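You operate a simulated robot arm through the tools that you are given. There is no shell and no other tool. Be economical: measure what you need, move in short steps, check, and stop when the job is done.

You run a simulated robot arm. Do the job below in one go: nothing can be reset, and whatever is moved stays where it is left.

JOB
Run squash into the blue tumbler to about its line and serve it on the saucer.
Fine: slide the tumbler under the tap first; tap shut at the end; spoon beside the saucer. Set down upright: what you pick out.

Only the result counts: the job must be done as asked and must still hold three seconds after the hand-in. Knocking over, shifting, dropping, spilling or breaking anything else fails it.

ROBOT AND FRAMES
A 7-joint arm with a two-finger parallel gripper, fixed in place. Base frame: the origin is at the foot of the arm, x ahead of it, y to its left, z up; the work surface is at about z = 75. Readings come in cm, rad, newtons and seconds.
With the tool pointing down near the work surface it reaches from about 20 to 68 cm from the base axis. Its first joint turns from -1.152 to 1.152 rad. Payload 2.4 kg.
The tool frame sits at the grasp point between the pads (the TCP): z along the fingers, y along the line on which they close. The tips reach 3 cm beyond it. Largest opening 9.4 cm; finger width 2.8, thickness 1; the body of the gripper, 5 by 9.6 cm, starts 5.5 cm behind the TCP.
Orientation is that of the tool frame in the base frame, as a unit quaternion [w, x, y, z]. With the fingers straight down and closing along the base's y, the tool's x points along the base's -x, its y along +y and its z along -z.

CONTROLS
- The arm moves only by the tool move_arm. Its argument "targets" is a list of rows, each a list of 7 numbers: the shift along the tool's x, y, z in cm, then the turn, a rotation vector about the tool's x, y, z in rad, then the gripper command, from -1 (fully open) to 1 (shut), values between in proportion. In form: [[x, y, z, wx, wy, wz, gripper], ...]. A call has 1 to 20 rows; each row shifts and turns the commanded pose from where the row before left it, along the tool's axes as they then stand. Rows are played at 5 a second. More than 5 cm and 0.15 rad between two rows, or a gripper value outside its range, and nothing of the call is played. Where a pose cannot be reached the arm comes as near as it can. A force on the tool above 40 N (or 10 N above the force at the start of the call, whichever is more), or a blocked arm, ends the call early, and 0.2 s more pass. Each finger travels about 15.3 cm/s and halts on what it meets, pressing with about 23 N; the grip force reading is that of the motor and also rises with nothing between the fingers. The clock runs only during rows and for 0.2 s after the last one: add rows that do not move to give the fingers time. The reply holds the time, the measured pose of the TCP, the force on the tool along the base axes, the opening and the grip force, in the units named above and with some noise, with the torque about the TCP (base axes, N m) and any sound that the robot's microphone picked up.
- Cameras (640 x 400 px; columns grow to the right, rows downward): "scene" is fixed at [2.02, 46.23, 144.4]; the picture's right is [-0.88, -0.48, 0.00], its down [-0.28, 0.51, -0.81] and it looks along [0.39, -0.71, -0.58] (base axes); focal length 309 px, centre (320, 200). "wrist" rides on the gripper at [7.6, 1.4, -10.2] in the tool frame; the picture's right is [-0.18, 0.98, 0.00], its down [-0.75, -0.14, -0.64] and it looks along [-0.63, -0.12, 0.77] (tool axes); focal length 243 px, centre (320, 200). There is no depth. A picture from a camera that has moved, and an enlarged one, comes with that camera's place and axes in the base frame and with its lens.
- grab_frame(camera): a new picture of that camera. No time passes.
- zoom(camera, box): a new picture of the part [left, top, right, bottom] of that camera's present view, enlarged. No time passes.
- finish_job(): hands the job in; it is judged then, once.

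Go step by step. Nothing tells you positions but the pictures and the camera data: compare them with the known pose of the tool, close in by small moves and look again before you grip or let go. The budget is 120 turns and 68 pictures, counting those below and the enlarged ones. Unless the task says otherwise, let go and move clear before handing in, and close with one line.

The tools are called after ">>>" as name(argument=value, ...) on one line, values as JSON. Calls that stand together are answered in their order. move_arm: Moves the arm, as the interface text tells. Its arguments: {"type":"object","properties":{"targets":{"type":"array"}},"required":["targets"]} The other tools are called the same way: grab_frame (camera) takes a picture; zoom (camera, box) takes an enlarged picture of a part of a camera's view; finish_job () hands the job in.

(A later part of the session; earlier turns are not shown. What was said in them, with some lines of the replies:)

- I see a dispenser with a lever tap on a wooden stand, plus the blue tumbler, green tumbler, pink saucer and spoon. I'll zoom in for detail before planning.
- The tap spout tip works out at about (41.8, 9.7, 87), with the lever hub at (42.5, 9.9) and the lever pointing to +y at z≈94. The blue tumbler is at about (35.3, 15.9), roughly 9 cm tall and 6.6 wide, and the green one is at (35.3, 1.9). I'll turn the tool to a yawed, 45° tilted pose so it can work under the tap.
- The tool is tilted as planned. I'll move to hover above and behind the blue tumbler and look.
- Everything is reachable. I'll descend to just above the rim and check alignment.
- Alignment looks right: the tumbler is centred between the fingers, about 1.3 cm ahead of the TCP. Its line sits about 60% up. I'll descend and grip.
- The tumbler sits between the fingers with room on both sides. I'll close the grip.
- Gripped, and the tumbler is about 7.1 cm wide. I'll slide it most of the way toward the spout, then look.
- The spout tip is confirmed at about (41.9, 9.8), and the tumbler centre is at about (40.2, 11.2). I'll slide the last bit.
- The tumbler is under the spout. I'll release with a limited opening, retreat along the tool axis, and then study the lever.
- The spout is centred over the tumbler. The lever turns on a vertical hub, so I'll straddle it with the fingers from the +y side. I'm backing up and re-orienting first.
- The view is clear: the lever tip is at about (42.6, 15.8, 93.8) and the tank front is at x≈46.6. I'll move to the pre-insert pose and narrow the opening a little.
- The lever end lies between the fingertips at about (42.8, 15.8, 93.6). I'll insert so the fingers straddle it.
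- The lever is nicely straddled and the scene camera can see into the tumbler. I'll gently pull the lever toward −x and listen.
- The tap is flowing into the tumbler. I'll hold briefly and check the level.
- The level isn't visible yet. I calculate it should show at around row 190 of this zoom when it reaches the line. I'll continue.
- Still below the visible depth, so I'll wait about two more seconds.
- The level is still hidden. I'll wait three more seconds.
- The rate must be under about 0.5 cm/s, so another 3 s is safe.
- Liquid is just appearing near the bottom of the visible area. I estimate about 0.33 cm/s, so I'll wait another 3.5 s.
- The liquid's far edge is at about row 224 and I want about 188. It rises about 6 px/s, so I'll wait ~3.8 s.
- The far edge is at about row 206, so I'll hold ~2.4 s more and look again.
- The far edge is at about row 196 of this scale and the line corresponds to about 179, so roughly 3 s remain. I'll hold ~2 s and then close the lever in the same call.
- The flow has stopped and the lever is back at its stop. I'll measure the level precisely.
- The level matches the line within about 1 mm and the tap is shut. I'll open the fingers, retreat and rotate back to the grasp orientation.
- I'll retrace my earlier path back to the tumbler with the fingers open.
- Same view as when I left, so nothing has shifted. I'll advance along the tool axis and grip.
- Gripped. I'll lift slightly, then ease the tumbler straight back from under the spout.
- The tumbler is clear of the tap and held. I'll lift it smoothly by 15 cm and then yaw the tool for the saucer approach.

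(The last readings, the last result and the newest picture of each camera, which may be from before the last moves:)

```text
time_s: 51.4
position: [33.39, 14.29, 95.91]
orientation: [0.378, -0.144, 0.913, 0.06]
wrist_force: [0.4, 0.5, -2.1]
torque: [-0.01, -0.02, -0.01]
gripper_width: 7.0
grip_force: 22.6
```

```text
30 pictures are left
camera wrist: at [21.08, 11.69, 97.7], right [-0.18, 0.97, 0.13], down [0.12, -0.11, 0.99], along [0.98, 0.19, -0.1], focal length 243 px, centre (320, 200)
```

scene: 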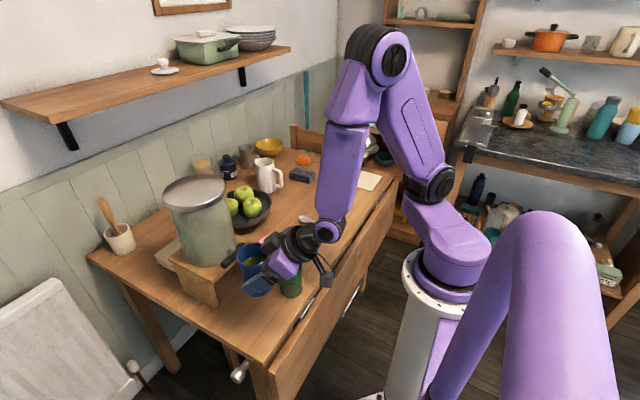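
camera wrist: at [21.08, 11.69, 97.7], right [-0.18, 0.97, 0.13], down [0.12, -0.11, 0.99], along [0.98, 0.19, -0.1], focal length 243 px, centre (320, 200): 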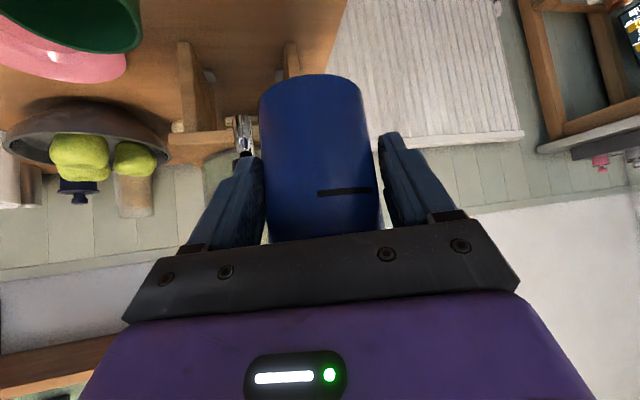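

All steady and upright. I'll carry it around: first −y to clear the tap, then out over the saucer at about (46.9, −8.4), staying high.

>>> move_arm(targets=[[0.09, -0.4, -0.09, 0, 0, 0, 0.5], [0.21, -0.93, -0.21, 0, 0, 0, 0.5], [0.34, -1.46, -0.34, 0, 0, 0, 0.5], [0.43, -1.86, -0.43, 0, 0, 0, 0.5], [0.46, -2.0, -0.46, 0, 0, 0, 0.5], [0.46, -2.0, -0.46, 0, 0, 0, 0.5], [0.43, -1.86, -0.43, 0, 0, 0, 0.5], [0.34, -1.46, -0.34, 0, 0, 0, 0.5], [0.21, -0.93, -0.21, 0, 0, 0, 0.5], [0.09, -0.4, -0.09, 0, 0, 0, 0.5], [-0.19, -0.37, 0.19, 0, 0, 0, 0.5], [-0.44, -0.87, 0.44, 0, 0, 0, 0.5], [-0.69, -1.37, 0.69, 0, 0, 0, 0.5], [-0.88, -1.74, 0.88, 0, 0, 0, 0.5], [-0.95, -1.87, 0.95, 0, 0, 0, 0.5], [-0.95, -1.87, 0.95, 0, 0, 0, 0.5], [-0.88, -1.74, 0.88, 0, 0, 0, 0.5], [-0.69, -1.37, 0.69, 0, 0, 0, 0.5], [-0.44, -0.87, 0.44, 0, 0, 0, 0.5], [-0.19, -0.37, 0.19, 0, 0, 0, 0.5]])

>>> grab_frame(camera="scene")

>>> grab_frame(camera="wrist")

```text
time_s: 55.6
position: [43.86, 5.0, 98.64]
orientation: [0.376, -0.139, 0.914, 0.058]
wrist_force: [-14.4, -14.9, -3.6]
torque: [0.37, -0.24, -0.37]
gripper_width: 7.0
grip_force: 22.8
out of reach, approached as far as the arm can: row 5, 6, 7, 8, 9, 10, 13, 14, 15, 16, 17, 18, 19, 20
```

```text
29 pictures are left
```

scene: 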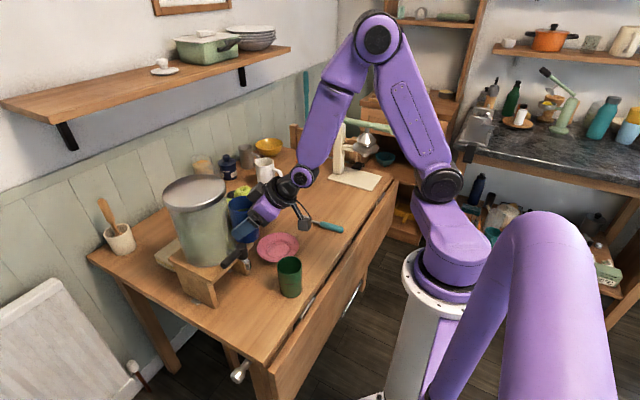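

```text
28 pictures are left
camera wrist: at [31.42, 2.49, 100.41], right [-0.17, 0.98, 0.13], down [0.12, -0.11, 0.99], along [0.98, 0.18, -0.1], focal length 243 px, centre (320, 200)
```

wrist: 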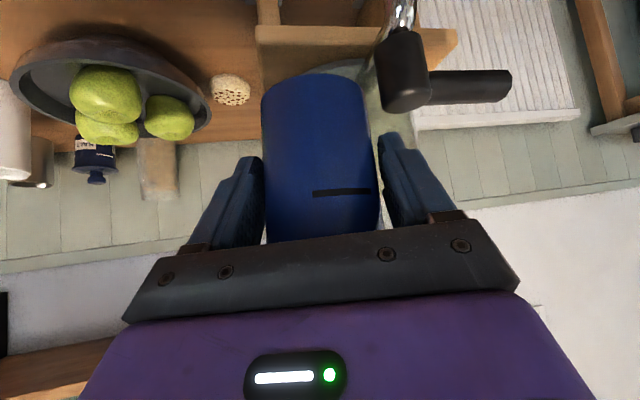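

The arm hit its reach limit in the folded pose and drifted. The tumbler now seems to be pressing lightly on the tank or tap side. I'll back off with a small step and check.

>>> move_arm(targets=[[0.67, -0.48, -0.67, 0, 0, 0, 0.5], [0.67, -0.48, -0.67, 0, 0, 0, 0.5]])

>>> zoom(camera="scene", box=[150, 160, 330, 310])

```text
time_s: 56.2
position: [42.4, 4.22, 98.79]
orientation: [0.379, -0.143, 0.912, 0.058]
wrist_force: [0.6, -0.3, -2.3]
torque: [0.0, 0.03, -0.01]
gripper_width: 6.95
grip_force: 23.1
out of reach, approached as far as the arm can: row 2
```

```text
2.67 times, centred on (240, 235) of scene
camera zoom: at [2.03, 46.23, 144.4], right [-0.88, -0.48, 0.0], down [-0.28, 0.51, -0.81], along [0.39, -0.71, -0.58], focal length 825 px, centre (533, 107)
```

zoom: 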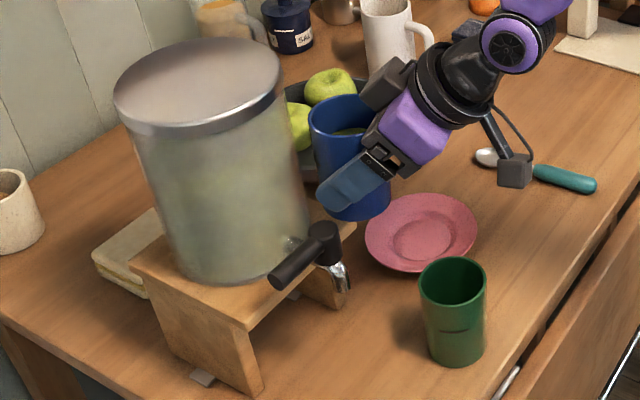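

The contact is gone, the tumbler is still upright and the dispenser looks unmoved. The limit probably comes from the yaw relative to the arm's azimuth, so I'll turn the tool back toward radial while easing away from the tank.

>>> move_arm(targets=[[0.31, -0.38, -0.31, 0.0566, 0, 0.0567, 0.5], [0.31, -0.38, -0.31, 0.0566, 0, 0.0567, 0.5], [0.31, -0.38, -0.31, 0.0566, 0, 0.0567, 0.5], [0, 0, 0, 0.0566, 0, 0.0567, 0.5], [0, 0, 0, 0.0566, 0, 0.0567, 0.5], [0, 0, 0, 0.0566, 0, 0.0567, 0.5]])

>>> grab_frame(camera="scene")

```text
time_s: 57.6
position: [41.37, 2.8, 98.86]
orientation: [0.381, 0.077, 0.921, -0.031]
wrist_force: [-0.1, -0.5, -1.2]
torque: [-0.03, 0.04, 0.02]
gripper_width: 6.93
grip_force: 22.9
```

```text
26 pictures are left
```

scene: 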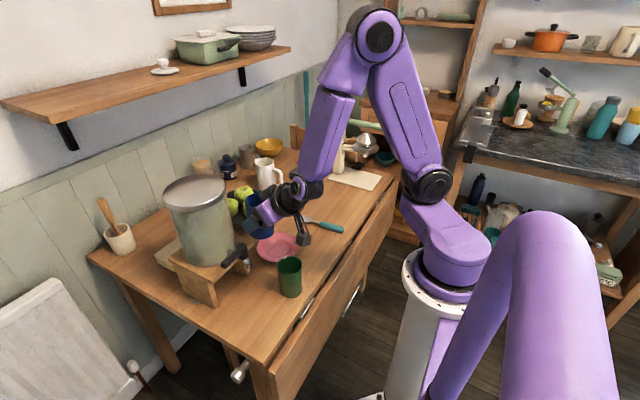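

It's reachable now with radial yaw, and the saucer centre is at about (47.0, −8.5). I'll carry the tumbler over it at this height.

>>> move_arm(targets=[[-0.22, -0.51, 0.22, 0, 0, 0, 0.5], [-0.44, -1.02, 0.43, 0, 0, 0, 0.5], [-0.66, -1.53, 0.65, 0, 0, 0, 0.5], [-0.87, -2.04, 0.87, 0, 0, 0, 0.5], [-0.87, -2.04, 0.87, 0, 0, 0, 0.5], [-0.66, -1.53, 0.65, 0, 0, 0, 0.5], [-0.44, -1.02, 0.43, 0, 0, 0, 0.5], [-0.22, -0.51, 0.22, 0, 0, 0, 0.5], [0, 0, 0, 0, 0, 0, 0.5]])

>>> zoom(camera="scene", box=[200, 160, 360, 300])

>>> grab_frame(camera="wrist")

```text
time_s: 59.6
position: [45.63, -8.31, 98.66]
orientation: [0.381, 0.078, 0.921, -0.031]
wrist_force: [-0.3, 1.2, -1.5]
torque: [0.02, -0.01, -0.03]
gripper_width: 6.91
grip_force: 23.1
```

```text
2.86 times, centred on (280, 230) of scene
camera zoom: at [2.03, 46.23, 144.4], right [-0.88, -0.48, 0.0], down [-0.28, 0.51, -0.81], along [0.39, -0.71, -0.58], focal length 884 px, centre (434, 114)
```

zoom: 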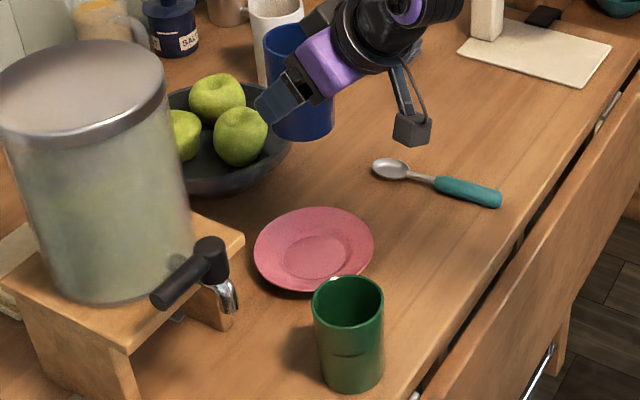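

```text
24 pictures are left
camera wrist: at [33.4, -4.92, 100.46], right [0.29, 0.95, 0.13], down [0.05, -0.15, 0.99], along [0.95, -0.28, -0.1], focal length 243 px, centre (320, 200)
```

wrist: 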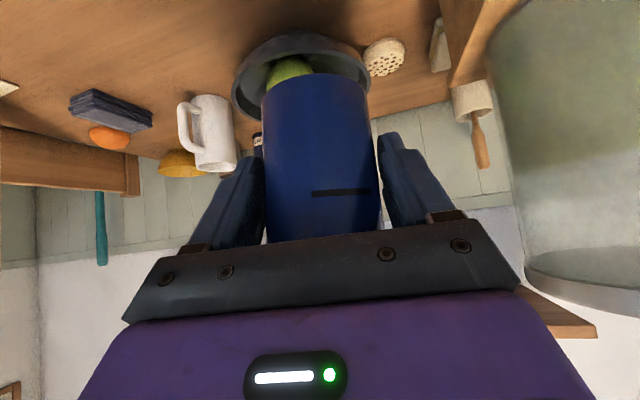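

The saucer is directly below and undisturbed. I'll lower slowly to just above it.

>>> move_arm(targets=[[0.4, 0, 0.4, 0, 0, 0, 0.5], [0.8, 0, 0.8, 0, 0, 0, 0.5], [1.2, 0, 1.2, 0, 0, 0, 0.5], [1.5, 0, 1.5, 0, 0, 0, 0.5], [1.6, 0, 1.6, 0, 0, 0, 0.5], [1.6, 0, 1.6, 0, 0, 0, 0.5], [1.4, 0, 1.4, 0, 0, 0, 0.5], [1.1, 0, 1.1, 0, 0, 0, 0.5], [0.8, 0, 0.8, 0, 0, 0, 0.5], [0.4, 0, 0.4, 0, 0, 0, 0.5], [0.3, 0, 0.3, 0, 0, 0, 0.5], [0, 0, 0, 0, 0, 0, 0.5]])

>>> zoom(camera="scene", box=[230, 200, 330, 300])

>>> grab_frame(camera="wrist")

```text
time_s: 62.2
position: [50.29, -5.55, 87.5]
orientation: [0.38, 0.076, 0.921, -0.034]
wrist_force: [-0.5, 0.2, -2.4]
torque: [-0.02, 0.06, 0.02]
gripper_width: 6.9
grip_force: 22.5
out of reach, approached as far as the arm can: row 4, 5, 6, 7, 8, 9, 10
```

```text
4.00 times, centred on (280, 250) of scene
camera zoom: at [2.03, 46.23, 144.4], right [-0.88, -0.48, 0.0], down [-0.28, 0.51, -0.81], along [0.39, -0.71, -0.58], focal length 1237 px, centre (480, 0)
```

zoom: 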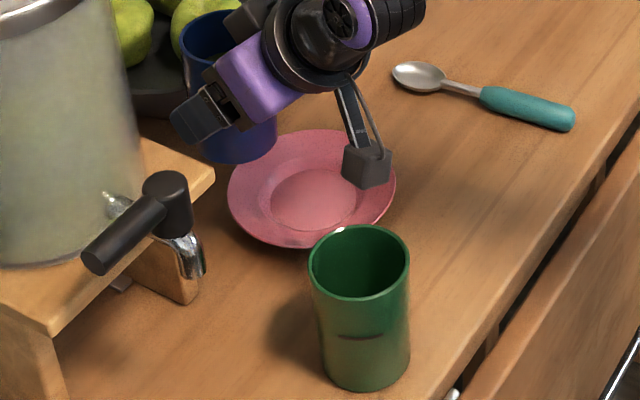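

```text
22 pictures are left
camera wrist: at [38.07, -2.04, 89.19], right [0.29, 0.95, 0.12], down [0.06, -0.15, 0.99], along [0.95, -0.28, -0.1], focal length 243 px, centre (320, 200)
```

wrist: 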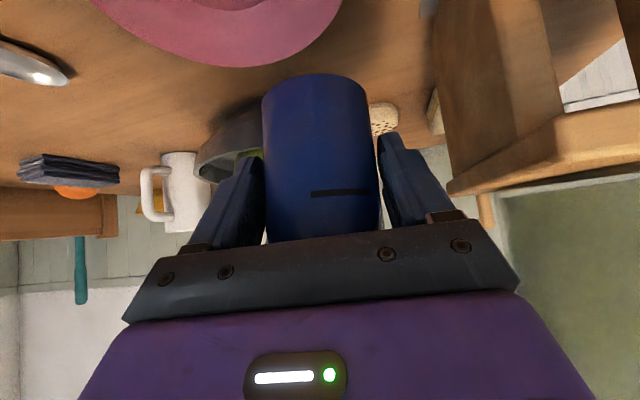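

The arm drifted again: at low radius with the tool aligned radially, the 45° tilt isn't reachable. Nothing was touched. New plan: set the tumbler on a free patch right of the saucer using a well-reachable yaw, regrasp it with the tool vertical, then place it on the saucer. First I go up and over.

>>> move_arm(targets=[[-0.4, 0, -0.4, 0, 0, 0, 0.5], [-1.0, 0, -1.0, 0, 0, 0, 0.5], [-1.5, 0, -1.5, 0, 0, 0, 0.5], [-1.7, 0, -1.7, 0, 0, 0, 0.5], [-1.5, 0, -1.5, 0, 0, 0, 0.5], [-1.1, 0, -1.1, 0, 0, 0, 0.5], [-0.6, 0, -0.6, 0, 0, 0, 0.5], [0.13, -0.5, -0.13, 0, 0, 0, 0.5], [0.31, -1.2, -0.31, 0, 0, 0, 0.5], [0.52, -2.0, -0.52, 0, 0, 0, 0.5], [0.68, -2.6, -0.68, 0, 0, 0, 0.5], [0.52, -2.0, -0.52, 0, 0, 0, 0.5], [0.31, -1.2, -0.31, 0, 0, 0, 0.5], [0.13, -0.5, -0.13, 0, 0, 0, 0.5]])

```text
time_s: 65.2
position: [45.07, -14.34, 98.5]
orientation: [0.38, 0.077, 0.921, -0.036]
wrist_force: [-0.2, -0.1, -2.5]
torque: [-0.01, 0.07, -0.02]
gripper_width: 6.92
grip_force: 22.8
out of reach, approached as far as the arm can: row 14
```

Now I'll rotate the yaw about the vertical by about −1.0 rad, smoothly.

>>> move_arm(targets=[[0, 0, 0, 0.04, 0, 0.04, 0.5], [0, 0, 0, 0.0707, 0, 0.0708, 0.5], [0, 0, 0, 0.0707, 0, 0.0708, 0.5], [0, 0, 0, 0.0707, 0, 0.0708, 0.5], [0, 0, 0, 0.0707, 0, 0.0708, 0.5], [0, 0, 0, 0.0707, 0, 0.0708, 0.5], [0, 0, 0, 0.0707, 0, 0.0708, 0.5], [0, 0, 0, 0.0707, 0, 0.0708, 0.5], [0, 0, 0, 0.0707, 0, 0.0708, 0.5], [0, 0, 0, 0.0707, 0, 0.0708, 0.5], [0, 0, 0, 0.04, 0, 0.04, 0.5], [0, 0, 0, 0, 0, 0, 0.5]])

>>> grab_frame(camera="scene")

>>> grab_frame(camera="wrist")

```text
time_s: 67.8
position: [44.95, -14.25, 98.59]
orientation: [0.318, 0.515, 0.768, -0.212]
wrist_force: [0.1, -0.7, -2.5]
torque: [0.05, 0.02, 0.01]
gripper_width: 6.91
grip_force: 22.9
```

```text
21 pictures are left
```

scene: 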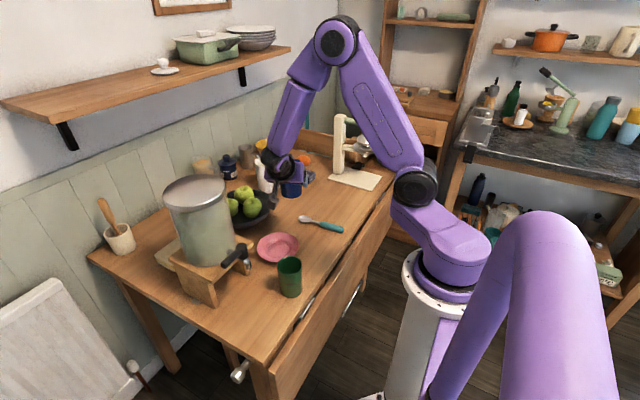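

```text
20 pictures are left
camera wrist: at [41.5, -2.17, 100.34], right [0.96, 0.25, 0.13], down [-0.1, -0.13, 0.99], along [0.27, -0.96, -0.1], focal length 243 px, centre (320, 200)
```

wrist: 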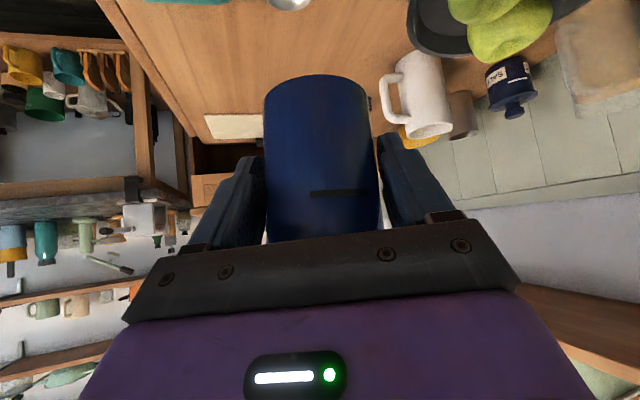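

The yaw is good and the tumbler is held upright. I'll move above the free patch at about (40, −19) and descend part way.

>>> move_arm(targets=[[-0.06, -0.51, 0.06, 0, 0, 0, 0.5], [-0.14, -1.08, 0.13, 0, 0, 0, 0.5], [-0.2, -1.59, 0.2, 0, 0, 0, 0.5], [-0.2, -1.59, 0.2, 0, 0, 0, 0.5], [-0.14, -1.08, 0.13, 0, 0, 0, 0.5], [-0.06, -0.51, 0.06, 0, 0, 0, 0.5], [0.4, 0, 0.4, 0, 0, 0, 0.5], [0.8, 0, 0.8, 0, 0, 0, 0.5], [1.2, 0, 1.2, 0, 0, 0, 0.5], [1.5, 0, 1.5, 0, 0, 0, 0.5], [1.5, 0, 1.5, 0, 0, 0, 0.5], [1.2, 0, 1.2, 0, 0, 0, 0.5], [0.8, 0, 0.8, 0, 0, 0, 0.5], [0.4, 0, 0.4, 0, 0, 0, 0.5], [0, 0, 0, 0, 0, 0, 0.5]])

>>> zoom(camera="scene", box=[230, 160, 390, 290])

```text
time_s: 71.0
position: [39.65, -17.74, 87.7]
orientation: [0.316, 0.515, 0.768, -0.213]
wrist_force: [-1.1, -0.4, -2.4]
torque: [0.01, 0.01, -0.03]
gripper_width: 6.85
grip_force: 23.2
```

```text
3.08 times, centred on (310, 225) of scene
camera zoom: at [2.03, 46.23, 144.4], right [-0.88, -0.48, 0.0], down [-0.28, 0.51, -0.81], along [0.39, -0.71, -0.58], focal length 952 px, centre (351, 123)
```

zoom: 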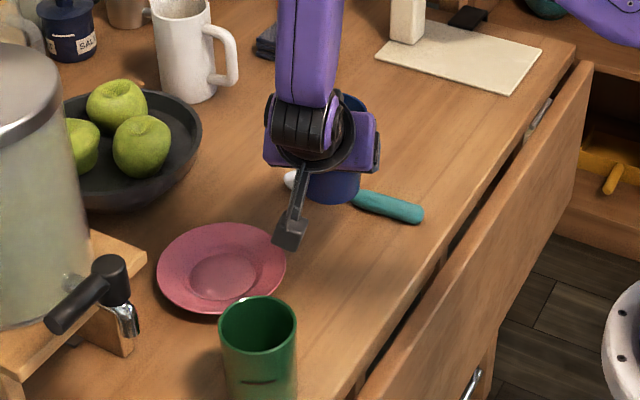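

It's reachable, over free table with about 3 cm clearance to the spoon. I'll lower almost to the table.

>>> move_arm(targets=[[0.4, 0, 0.4, 0, 0, 0, 0.5], [0.8, 0, 0.8, 0, 0, 0, 0.5], [1.0, 0, 1.0, 0, 0, 0, 0.5], [1.0, 0, 1.0, 0, 0, 0, 0.5], [0.8, 0, 0.8, 0, 0, 0, 0.5], [0.5, 0, 0.5, 0, 0, 0, 0.5], [0.35, 0, 0.35, 0, 0, 0, 0.5], [0, 0, 0, 0, 0, 0, 0.5]])

>>> grab_frame(camera="wrist")

```text
time_s: 72.8
position: [42.39, -17.03, 82.1]
orientation: [0.315, 0.515, 0.768, -0.214]
wrist_force: [-0.5, -0.4, -1.7]
torque: [0.01, 0.02, -0.01]
gripper_width: 6.87
grip_force: 23.2
out of reach, approached as far as the arm can: row 1, 2, 3, 4, 5, 7
```

```text
18 pictures are left
camera wrist: at [38.94, -4.84, 84.01], right [0.96, 0.25, 0.13], down [-0.1, -0.13, 0.99], along [0.26, -0.96, -0.1], focal length 243 px, centre (320, 200)
```

wrist: 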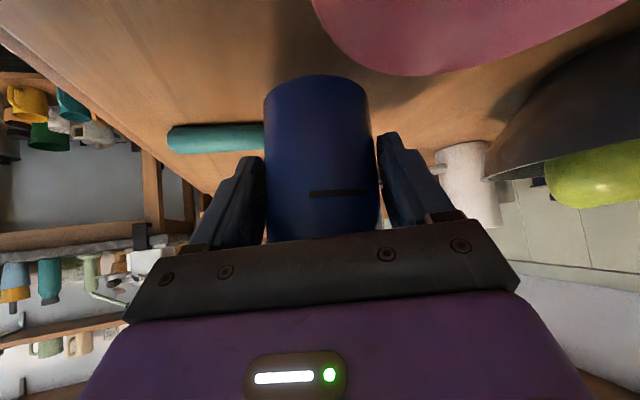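

There's a slight outward drift again, but the tumbler is only about 1.7 cm above the table, clear of both saucer and spoon. I'll go down while moving a bit outward, where the arm can follow.

>>> move_arm(targets=[[0.03, 0.16, 0.5, 0, 0, 0, 0.5], [0.03, 0.16, 0.5, 0, 0, 0, 0.5], [0.03, 0.16, 0.5, 0, 0, 0, 0.5], [0.03, 0.16, 0.5, 0, 0, 0, 0.5], [0, 0, 0, 0, 0, 0, 0.5]])

>>> zoom(camera="scene", box=[250, 180, 370, 270])

```text
time_s: 74.0
position: [43.45, -18.0, 80.58]
orientation: [0.318, 0.514, 0.768, -0.212]
wrist_force: [-1.4, -0.1, -0.8]
torque: [0.03, 0.02, -0.01]
gripper_width: 6.85
grip_force: 22.9
```

```text
4.44 times, centred on (310, 225) of scene
camera zoom: at [2.03, 46.23, 144.4], right [-0.88, -0.48, 0.0], down [-0.28, 0.51, -0.81], along [0.39, -0.71, -0.58], focal length 1374 px, centre (364, 89)
```

zoom: 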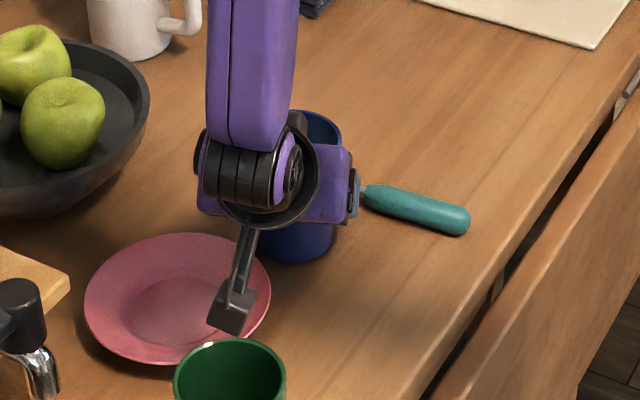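

It followed exactly. I'll lower the last 2–3 mm and check for contact.

>>> move_arm(targets=[[0.09, 0, 0.09, 0, 0, 0, 0.5], [0.09, 0, 0.09, 0, 0, 0, 0.5], [0, 0, 0, 0, 0, 0, 0.5]])

```text
time_s: 74.8
position: [43.56, -17.97, 80.44]
orientation: [0.318, 0.515, 0.767, -0.213]
wrist_force: [-1.6, 1.0, 2.8]
torque: [0.02, 0.18, -0.06]
gripper_width: 6.85
grip_force: 23.4
```

It's in contact with the table, force now upward. I'll release and rise straight up.

>>> move_arm(targets=[[0, 0, 0, 0, 0, 0, 0], [0, 0, 0, 0, 0, 0, -0.78], [0, 0, 0, 0, 0, 0, -0.78], [-0.5, 0, -0.5, 0, 0, 0, -0.78], [-1.5, 0, -1.5, 0, 0, 0, -0.78], [-2, 0, -2, 0, 0, 0, -0.78], [-2.5, 0, -2.5, 0, 0, 0, -0.78], [-2.5, 0, -2.5, 0, 0, 0, -0.78], [-2.5, 0, -2.5, 0, 0, 0, -0.78], [0, 0, 0, 0, 0, 0, -0.78]])

>>> zoom(camera="scene", box=[230, 160, 390, 290])

```text
time_s: 77.0
position: [43.54, -18.1, 96.87]
orientation: [0.317, 0.515, 0.767, -0.212]
wrist_force: [-0.8, 0.5, -0.4]
torque: [0.01, 0.01, -0.04]
gripper_width: 8.34
grip_force: 0.1
```

```text
3.08 times, centred on (310, 225) of scene
camera zoom: at [2.02, 46.23, 144.4], right [-0.88, -0.48, 0.0], down [-0.28, 0.51, -0.81], along [0.39, -0.71, -0.58], focal length 952 px, centre (351, 123)
```

zoom: 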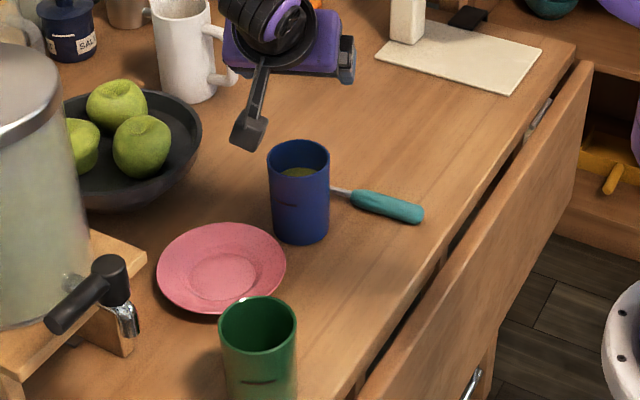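

The tumbler stands upright and full. I'll bring the tool vertical with yaw 0, staying high.

>>> move_arm(targets=[[-1.5, 0, -1.5, 0, 0.131, 0, -1], [0, 0, 0, 0, 0.131, 0, -1], [0, 0, 0, 0, 0.131, 0, -1], [0, 0, 0, 0, 0.131, 0, -1], [0, 0, 0, 0, 0.131, 0, -1], [0, 0, 0, 0, 0.131, 0, -1], [0, 0, 0, 0, 0, -0.131, -1], [0, 0, 0, 0, 0, -0.131, -1], [0, 0, 0, 0, 0, -0.131, -1], [0, 0, 0, 0, 0, -0.131, -1], [0, 0, 0, 0, 0, -0.131, -1], [0, 0, 0, 0, 0, -0.131, -1], [0, 0, 0, 0, 0, -0.131, -1], [0, 0, 0, 0, 0, -0.131, -1], [0, 0, 0, 0, 0, -0.131, -1], [0, 0, 0, 0, 0, 0, -1]])

>>> grab_frame(camera="wrist")

```text
time_s: 80.4
position: [43.28, -18.03, 98.76]
orientation: [0.001, 0.0, 1.0, 0.001]
wrist_force: [-1.0, 0.1, -0.2]
torque: [0.0, -0.01, -0.04]
gripper_width: 9.4
grip_force: 0.2
```

```text
15 pictures are left
camera wrist: at [35.73, -16.73, 108.97], right [0.18, 0.98, 0.0], down [0.75, -0.14, 0.64], along [0.63, -0.12, -0.77], focal length 243 px, centre (320, 200)
```

wrist: 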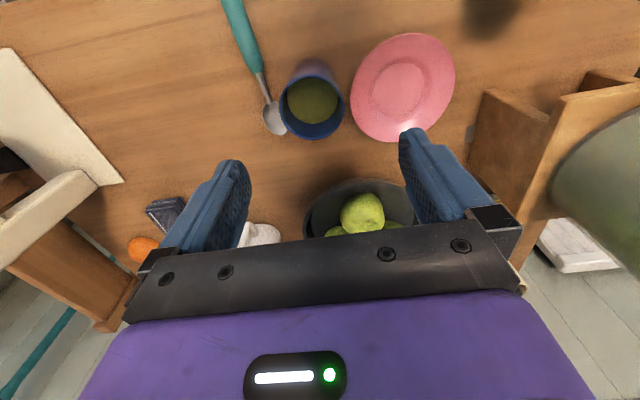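

The tumbler is confirmed at (44.0, −19.3) and the saucer at about (46.7, −8.3). I'll centre over the tumbler, descend vertically and grip.

>>> move_arm(targets=[[-0.74, -1.25, 0, 0, 0, 0, -1], [0, 0, 3.5, 0, 0, 0, -1], [0, 0, 3.5, 0, 0, 0, -1], [0, 0, 3, 0, 0, 0, -1], [0, 0, 2.5, 0, 0, 0, -1], [0, 0, 0, 0, 0, 0, -1]])

>>> zoom(camera="scene", box=[250, 170, 370, 270])

```text
time_s: 81.8
position: [44.09, -19.2, 86.34]
orientation: [0.001, 0.001, 1.0, 0.002]
wrist_force: [-0.6, 0.6, -0.1]
torque: [-0.03, 0.01, 0.0]
gripper_width: 9.39
grip_force: 0.0
```

```text
4.00 times, centred on (310, 220) of scene
camera zoom: at [2.02, 46.23, 144.4], right [-0.88, -0.48, 0.0], down [-0.28, 0.51, -0.81], along [0.39, -0.71, -0.58], focal length 1237 px, centre (360, 120)
```

zoom: 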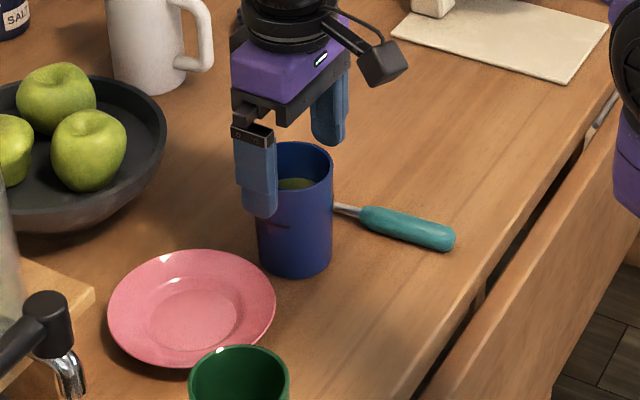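

The fingers straddle the tumbler cleanly. I'll descend and grip, then lift a bit.

>>> move_arm(targets=[[0, 0, 2, 0, 0, 0, -1], [0, 0, 2, 0, 0, 0, -1], [0, 0, 1.1, 0, 0, 0, -1], [0, 0, 0, 0, 0, 0, -0.9], [0, 0, 0, 0, 0, 0, 0], [0, 0, 0, 0, 0, 0, 0.5], [0, 0, 0, 0, 0, 0, 0.5]])

```text
time_s: 83.4
position: [44.15, -19.29, 81.11]
orientation: [0.001, 0.0, 1.0, 0.003]
wrist_force: [0.5, -0.2, -0.1]
torque: [0.0, -0.01, 0.03]
gripper_width: 6.93
grip_force: 23.3
```

Gripped at 6.9 cm. I'll lift 3.5 cm and carry it over the saucer.

>>> move_arm(targets=[[0, 0, -0.4, 0, 0, 0, 0.5], [0, 0, -0.9, 0, 0, 0, 0.5], [0, 0, -1.1, 0, 0, 0, 0.5], [0, 0, -0.7, 0, 0, 0, 0.5], [0, 0, -0.4, 0, 0, 0, 0.5], [-0.13, 0.55, 0, 0, 0, 0, 0.5], [-0.26, 1.1, 0, 0, 0, 0, 0.5], [-0.38, 1.65, 0, 0, 0, 0, 0.5], [-0.51, 2.2, 0, 0, 0, 0, 0.5], [-0.51, 2.2, 0, 0, 0, 0, 0.5], [-0.38, 1.65, 0, 0, 0, 0, 0.5], [-0.26, 1.1, 0, 0, 0, 0, 0.5], [-0.12, 0.55, 0, 0, 0, 0, 0.5], [0, 0, 0, 0, 0, 0, 0.5]])

>>> zoom(camera="scene", box=[230, 190, 330, 290])

>>> grab_frame(camera="wrist")

```text
time_s: 86.4
position: [46.72, -8.15, 84.75]
orientation: [0.0, 0.001, 1.0, 0.002]
wrist_force: [0.6, 0.5, -2.6]
torque: [-0.01, -0.03, -0.04]
gripper_width: 6.96
grip_force: 22.0
```

```text
4.00 times, centred on (280, 240) of scene
camera zoom: at [2.03, 46.23, 144.4], right [-0.88, -0.48, 0.0], down [-0.28, 0.51, -0.81], along [0.39, -0.71, -0.58], focal length 1237 px, centre (480, 40)
```

zoom: 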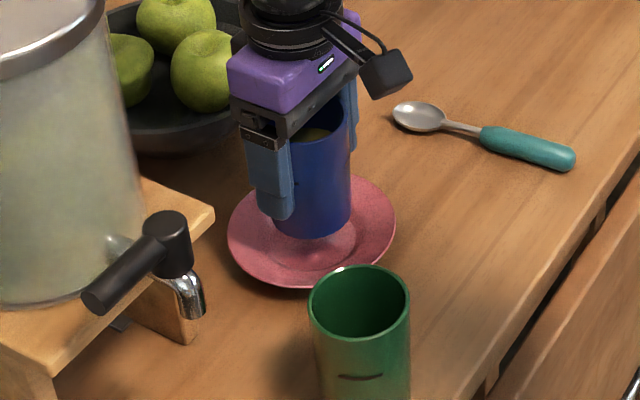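

```text
12 pictures are left
camera wrist: at [39.07, -6.87, 94.92], right [0.19, 0.98, 0.0], down [0.75, -0.14, 0.64], along [0.63, -0.12, -0.77], focal length 243 px, centre (320, 200)
```

wrist: 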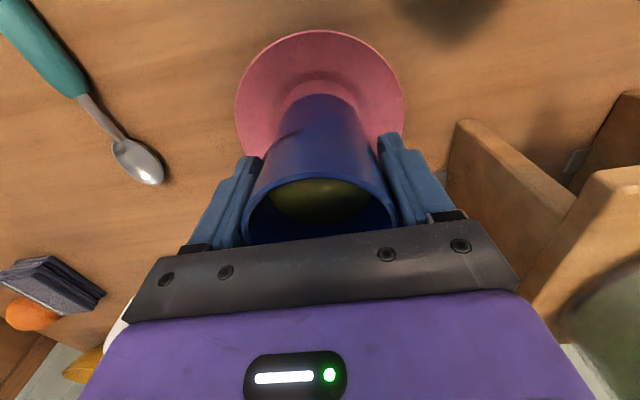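

Refined saucer centre is (47.05, −8.3), so I'll shift +0.4 in x and −0.15 in y, then lower to just above it.

>>> move_arm(targets=[[-0.4, -0.15, 0, 0, 0, 0, 0.5], [0, 0, 0.5, 0, 0, 0, 0.5], [0, 0, 0.8, 0, 0, 0, 0.5], [0, 0, 0.6, 0, 0, 0, 0.5], [0, 0, 0.4, 0, 0, 0, 0.5], [0, 0, 0.2, 0, 0, 0, 0.5], [0, 0, 0, 0, 0, 0, 0.5]])

```text
time_s: 88.0
position: [47.1, -8.42, 82.2]
orientation: [0.001, 0.001, 1.0, 0.002]
wrist_force: [-0.2, 0.2, -1.8]
torque: [-0.04, 0.02, -0.02]
gripper_width: 6.93
grip_force: 23.2
```

Still carrying the weight, with the base at about 76.1. I'll lower in 1.5 mm steps until contact.

>>> move_arm(targets=[[0, 0, 0.15, 0, 0, 0, 0.5], [0, 0, 0.15, 0, 0, 0, 0.5], [0, 0, 0, 0, 0, 0, 0.5]])

```text
time_s: 88.8
position: [47.12, -8.31, 81.93]
orientation: [0.0, 0.001, 1.0, 0.001]
wrist_force: [0.3, 0.7, -2.7]
torque: [0.0, -0.02, 0.0]
gripper_width: 6.91
grip_force: 23.0
```

>>> move_arm(targets=[[0, 0, 0.15, 0, 0, 0, 0.5], [0, 0, 0.15, 0, 0, 0, 0.5], [0, 0, 0, 0, 0, 0, 0.5]])

```text
time_s: 89.6
position: [47.09, -8.25, 81.6]
orientation: [0.002, 0.001, 1.0, 0.001]
wrist_force: [-0.7, 3.2, 18.7]
torque: [-0.04, -0.03, 0.13]
gripper_width: 6.95
grip_force: 23.3
```

Contact: it's pressing on the saucer, so I'll ease up 1–2 mm and check before release.

>>> move_arm(targets=[[0, 0, -0.12, 0, 0, 0, 0.5], [0, 0, 0, 0, 0, 0, 0.5]])

>>> zoom(camera="scene", box=[240, 200, 320, 280])

```text
time_s: 90.2
position: [46.91, -8.21, 81.77]
orientation: [0.0, 0.002, 1.0, 0.002]
wrist_force: [-0.1, 0.0, 1.1]
torque: [-0.06, -0.14, 0.0]
gripper_width: 6.93
grip_force: 22.8
```

```text
5.00 times, centred on (280, 240) of scene
camera zoom: at [2.02, 46.23, 144.4], right [-0.88, -0.48, 0.0], down [-0.28, 0.51, -0.81], along [0.39, -0.71, -0.58], focal length 1546 px, centre (520, 0)
```

zoom: 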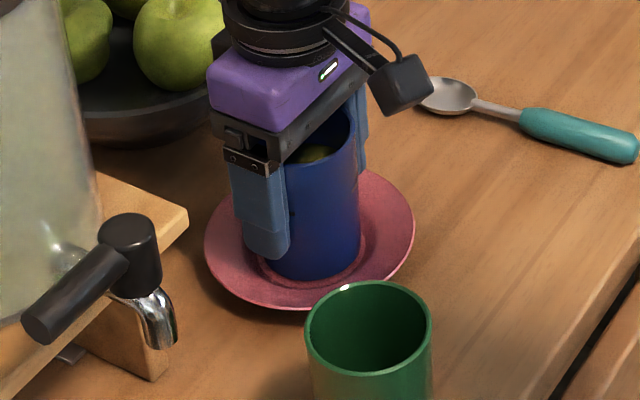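

It's sitting in the well of the saucer. I'll release and rise straight up.

>>> move_arm(targets=[[0, 0, 0, 0, 0, 0, 0], [0, 0, 0, 0, 0, 0, -0.8], [0, 0, 0, 0, 0, 0, -0.95], [0, 0, -1.5, 0, 0, 0, -0.95], [0, 0, -3, 0, 0, 0, -0.95], [0, 0, -3.5, 0, 0, 0, -0.95], [0, 0, -4, 0, 0, 0, -0.95], [0, 0, -4, 0, 0, 0, -0.95], [0, -4, 0, 0, 0, 0, -0.95], [0, -4, 0, 0, 0, 0, -0.95], [0, -4, 0, 0, 0, 0, -0.6], [0, 0, 0, 0, 0, 0, -0.3]])

>>> grab_frame(camera="wrist")

>>> zoom(camera="scene", box=[230, 190, 350, 290])

```text
time_s: 92.8
position: [47.06, -20.34, 97.83]
orientation: [0.001, 0.001, 1.0, 0.001]
wrist_force: [-0.7, 0.1, 0.4]
torque: [-0.01, -0.03, 0.03]
gripper_width: 6.09
grip_force: 0.1
```

```text
10 pictures are left
camera wrist: at [39.38, -19.07, 107.98], right [0.19, 0.98, 0.0], down [0.75, -0.14, 0.64], along [0.63, -0.12, -0.77], focal length 243 px, centre (320, 200)
```

wrist: 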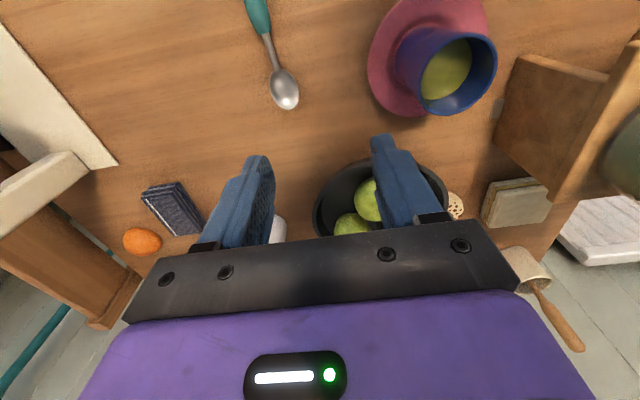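

```text
4.00 times, centred on (290, 240) of scene
camera zoom: at [2.02, 46.22, 144.4], right [-0.88, -0.48, 0.0], down [-0.28, 0.51, -0.81], along [0.39, -0.71, -0.58], focal length 1237 px, centre (440, 40)
```

zoom: 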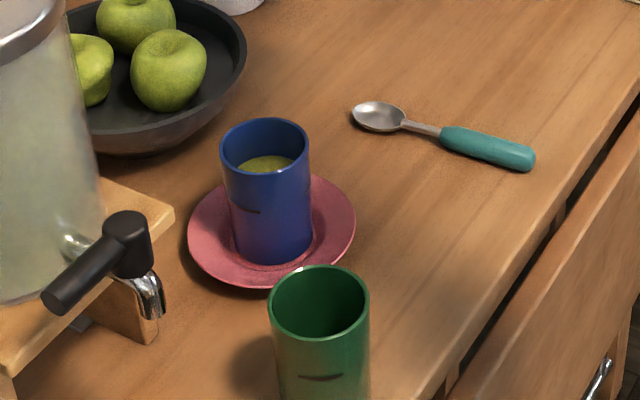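

The tumbler is served, upright, with the level intact. Now the spoon: its handle runs from about (33, −26.8) to (41.3, −25.3), with the bowl at (47.3, −25.1). I'll hover over the handle with the tool slightly yawed.

>>> move_arm(targets=[[1.9, -1.32, 2.3, 0, 0, 0, -0.1], [1.9, -1.32, 2.3, 0, 0, 0, -0.1], [1.9, -1.32, 2.3, 0, 0, 0, -0.1], [1.9, -1.32, 2.3, 0, 0, 0, -0.1], [0, 0, 0, 0, 0, -0.145, -0.1], [0, 0, 0, 0, 0, 0, -0.1]])

>>> grab_frame(camera="wrist")

```text
time_s: 94.2
position: [39.42, -25.63, 88.44]
orientation: [0.001, -0.072, 0.997, 0.002]
wrist_force: [0.3, -0.3, -0.4]
torque: [0.0, 0.0, -0.02]
gripper_width: 5.17
grip_force: 0.0
```

```text
8 pictures are left
camera wrist: at [31.58, -25.41, 98.64], right [0.04, 1.0, 0.0], down [0.77, -0.03, 0.64], along [0.64, -0.02, -0.77], focal length 243 px, centre (320, 200)
```

wrist: 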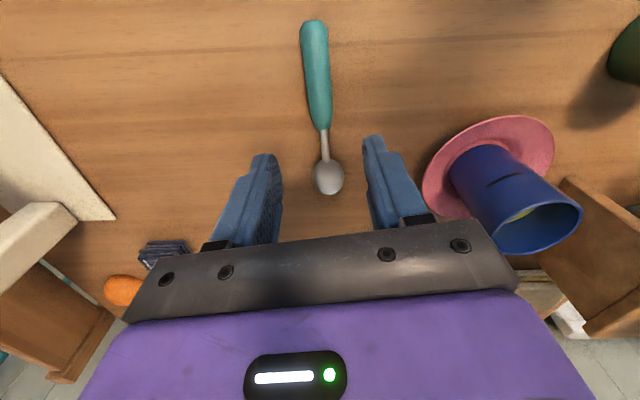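

The spoon lies at about y −25.6 under the TCP with an angle of about 0.06 rad. I'll correct the yaw, descend and grip the handle.

>>> move_arm(targets=[[0, 0, 2.5, 0, 0, 0.09, -0.1], [0, 0, 2.5, 0, 0, 0, -0.1], [0, 0, 2.5, 0, 0, 0, -0.1], [0, 0, 1.6, 0, 0, 0, -0.1], [0, 0, 0.9, 0, 0, 0, -0.1], [0, 0, 0, 0, 0, 0, -0.1]])

>>> zoom(camera="scene", box=[270, 190, 370, 270])

```text
time_s: 95.6
position: [39.45, -25.67, 78.59]
orientation: [0.001, -0.026, 1.0, 0.002]
wrist_force: [0.6, -0.1, -0.2]
torque: [0.0, 0.0, 0.01]
gripper_width: 5.17
grip_force: 0.0
```

```text
5.00 times, centred on (320, 230) of scene
camera zoom: at [2.02, 46.23, 144.4], right [-0.88, -0.48, 0.0], down [-0.28, 0.51, -0.81], along [0.39, -0.71, -0.58], focal length 1546 px, centre (320, 50)
```

zoom: 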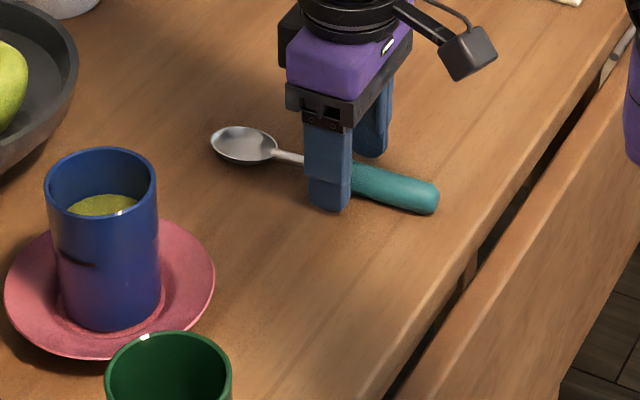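

The fingers straddle the handle. I'll lower 2 mm more and grip.

>>> move_arm(targets=[[0, 0, 0.2, 0, 0, 0, -0.1], [0, 0, 0, 0, 0, 0, 0.5], [0, 0, 0, 0, 0, 0, 1], [0, 0, 0, 0, 0, 0, 1], [0, 0, 0, 0, 0, 0, 1]])

```text
time_s: 96.8
position: [39.57, -25.65, 78.24]
orientation: [0.001, -0.027, 1.0, 0.002]
wrist_force: [0.6, 0.0, -0.3]
torque: [-0.01, 0.0, -0.01]
gripper_width: 1.93
grip_force: 23.0
```

Gripped. I'll lift 2 cm, move +y by 7.3 cm beside the saucer, and lower.

>>> move_arm(targets=[[0, 0, -1, 0, 0, 0, 1], [0, 0, -1, 0, 0, 0, 1], [0, 1, 0, 0, 0, 0, 1], [0, 1.8, 0, 0, 0, 0, 1], [0, 1.8, 0, 0, 0, 0, 1], [0, 1.8, 0, 0, 0, 0, 1], [0, 0.9, 0, 0, 0, 0, 1], [0, 0, 0, 0, 0, 0, 1], [0, 0, 0.7, 0, 0, 0, 1], [0, 0, 0.7, 0, 0, 0, 1], [0, 0, 0.4, 0, 0, 0, 1], [0, 0, 0, 0, 0, 0, 1]])

>>> zoom(camera="scene", box=[250, 190, 350, 270])

```text
time_s: 99.4
position: [39.09, -18.49, 78.42]
orientation: [0.001, -0.027, 1.0, 0.001]
wrist_force: [0.0, 0.4, -0.9]
torque: [-0.05, 0.02, 0.01]
gripper_width: 1.95
grip_force: 23.2
```

```text
5.00 times, centred on (300, 230) of scene
camera zoom: at [2.02, 46.23, 144.4], right [-0.88, -0.48, 0.0], down [-0.28, 0.51, -0.81], along [0.39, -0.71, -0.58], focal length 1546 px, centre (420, 50)
```

zoom: 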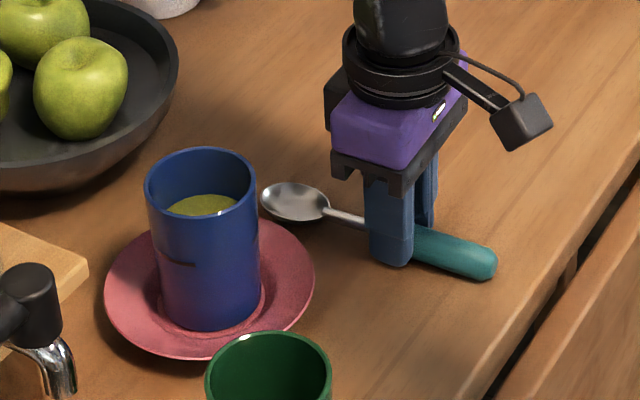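

The spoon is beside the saucer with a small gap. I'll lower the last 1–2 mm, release and move up clear.

>>> move_arm(targets=[[0, 0, 0.15, 0, 0, 0, 1], [0, 0, 0, 0, 0, 0, 0.8], [0, 0, 0, 0, 0, 0, 0.2], [0, 0, 0, 0, 0, 0, 0], [0, 0, -1.5, 0, 0, 0, 0], [0, 0, -3, 0, 0, 0, 0], [0, 0, -4, 0, 0, 0, 0], [0, 0, -4, 0, 0, 0, 0], [0, 0, -4, 0, 0, 0, 0], [0, 0, -4, 0, 0, 0, 0], [0, 0, 0, 0, 0, 0, 0]])

>>> grab_frame(camera="scene")

>>> zoom(camera="scene", box=[220, 200, 360, 300])

```text
time_s: 101.8
position: [39.1, -18.45, 98.73]
orientation: [0.001, -0.027, 1.0, 0.002]
wrist_force: [0.9, 0.4, 0.0]
torque: [-0.02, 0.03, 0.0]
gripper_width: 4.7
grip_force: 0.0
```

```text
5 pictures are left
```

scene: 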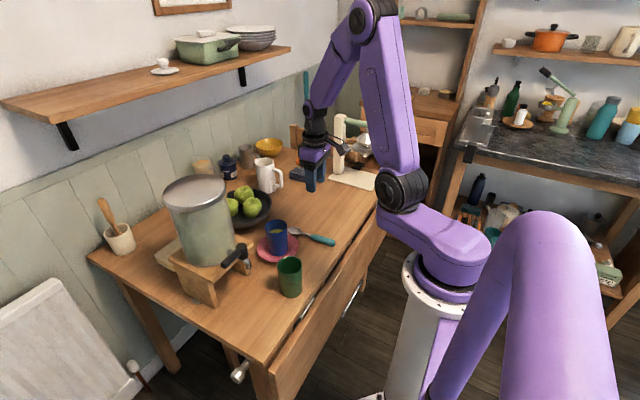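

```text
4.00 times, centred on (290, 250) of scene
camera zoom: at [2.02, 46.23, 144.4], right [-0.88, -0.48, 0.0], down [-0.28, 0.51, -0.81], along [0.39, -0.71, -0.58], focal length 1237 px, centre (440, 0)
```

zoom: 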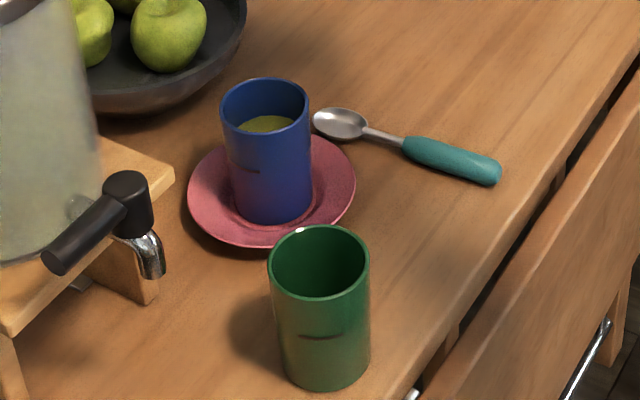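

The final check shows the tumbler filled to its line and upright on the saucer. The lever is back in its shut position with no stream, and the spoon lies beside the saucer. The other items are where they were and the arm is clear, so I'm handing in.

>>> finish_job()

```text
The job is handed in.
```

The blue tumbler is filled to about its line and stands upright on the saucer, with the tap shut and the spoon beside the saucer.
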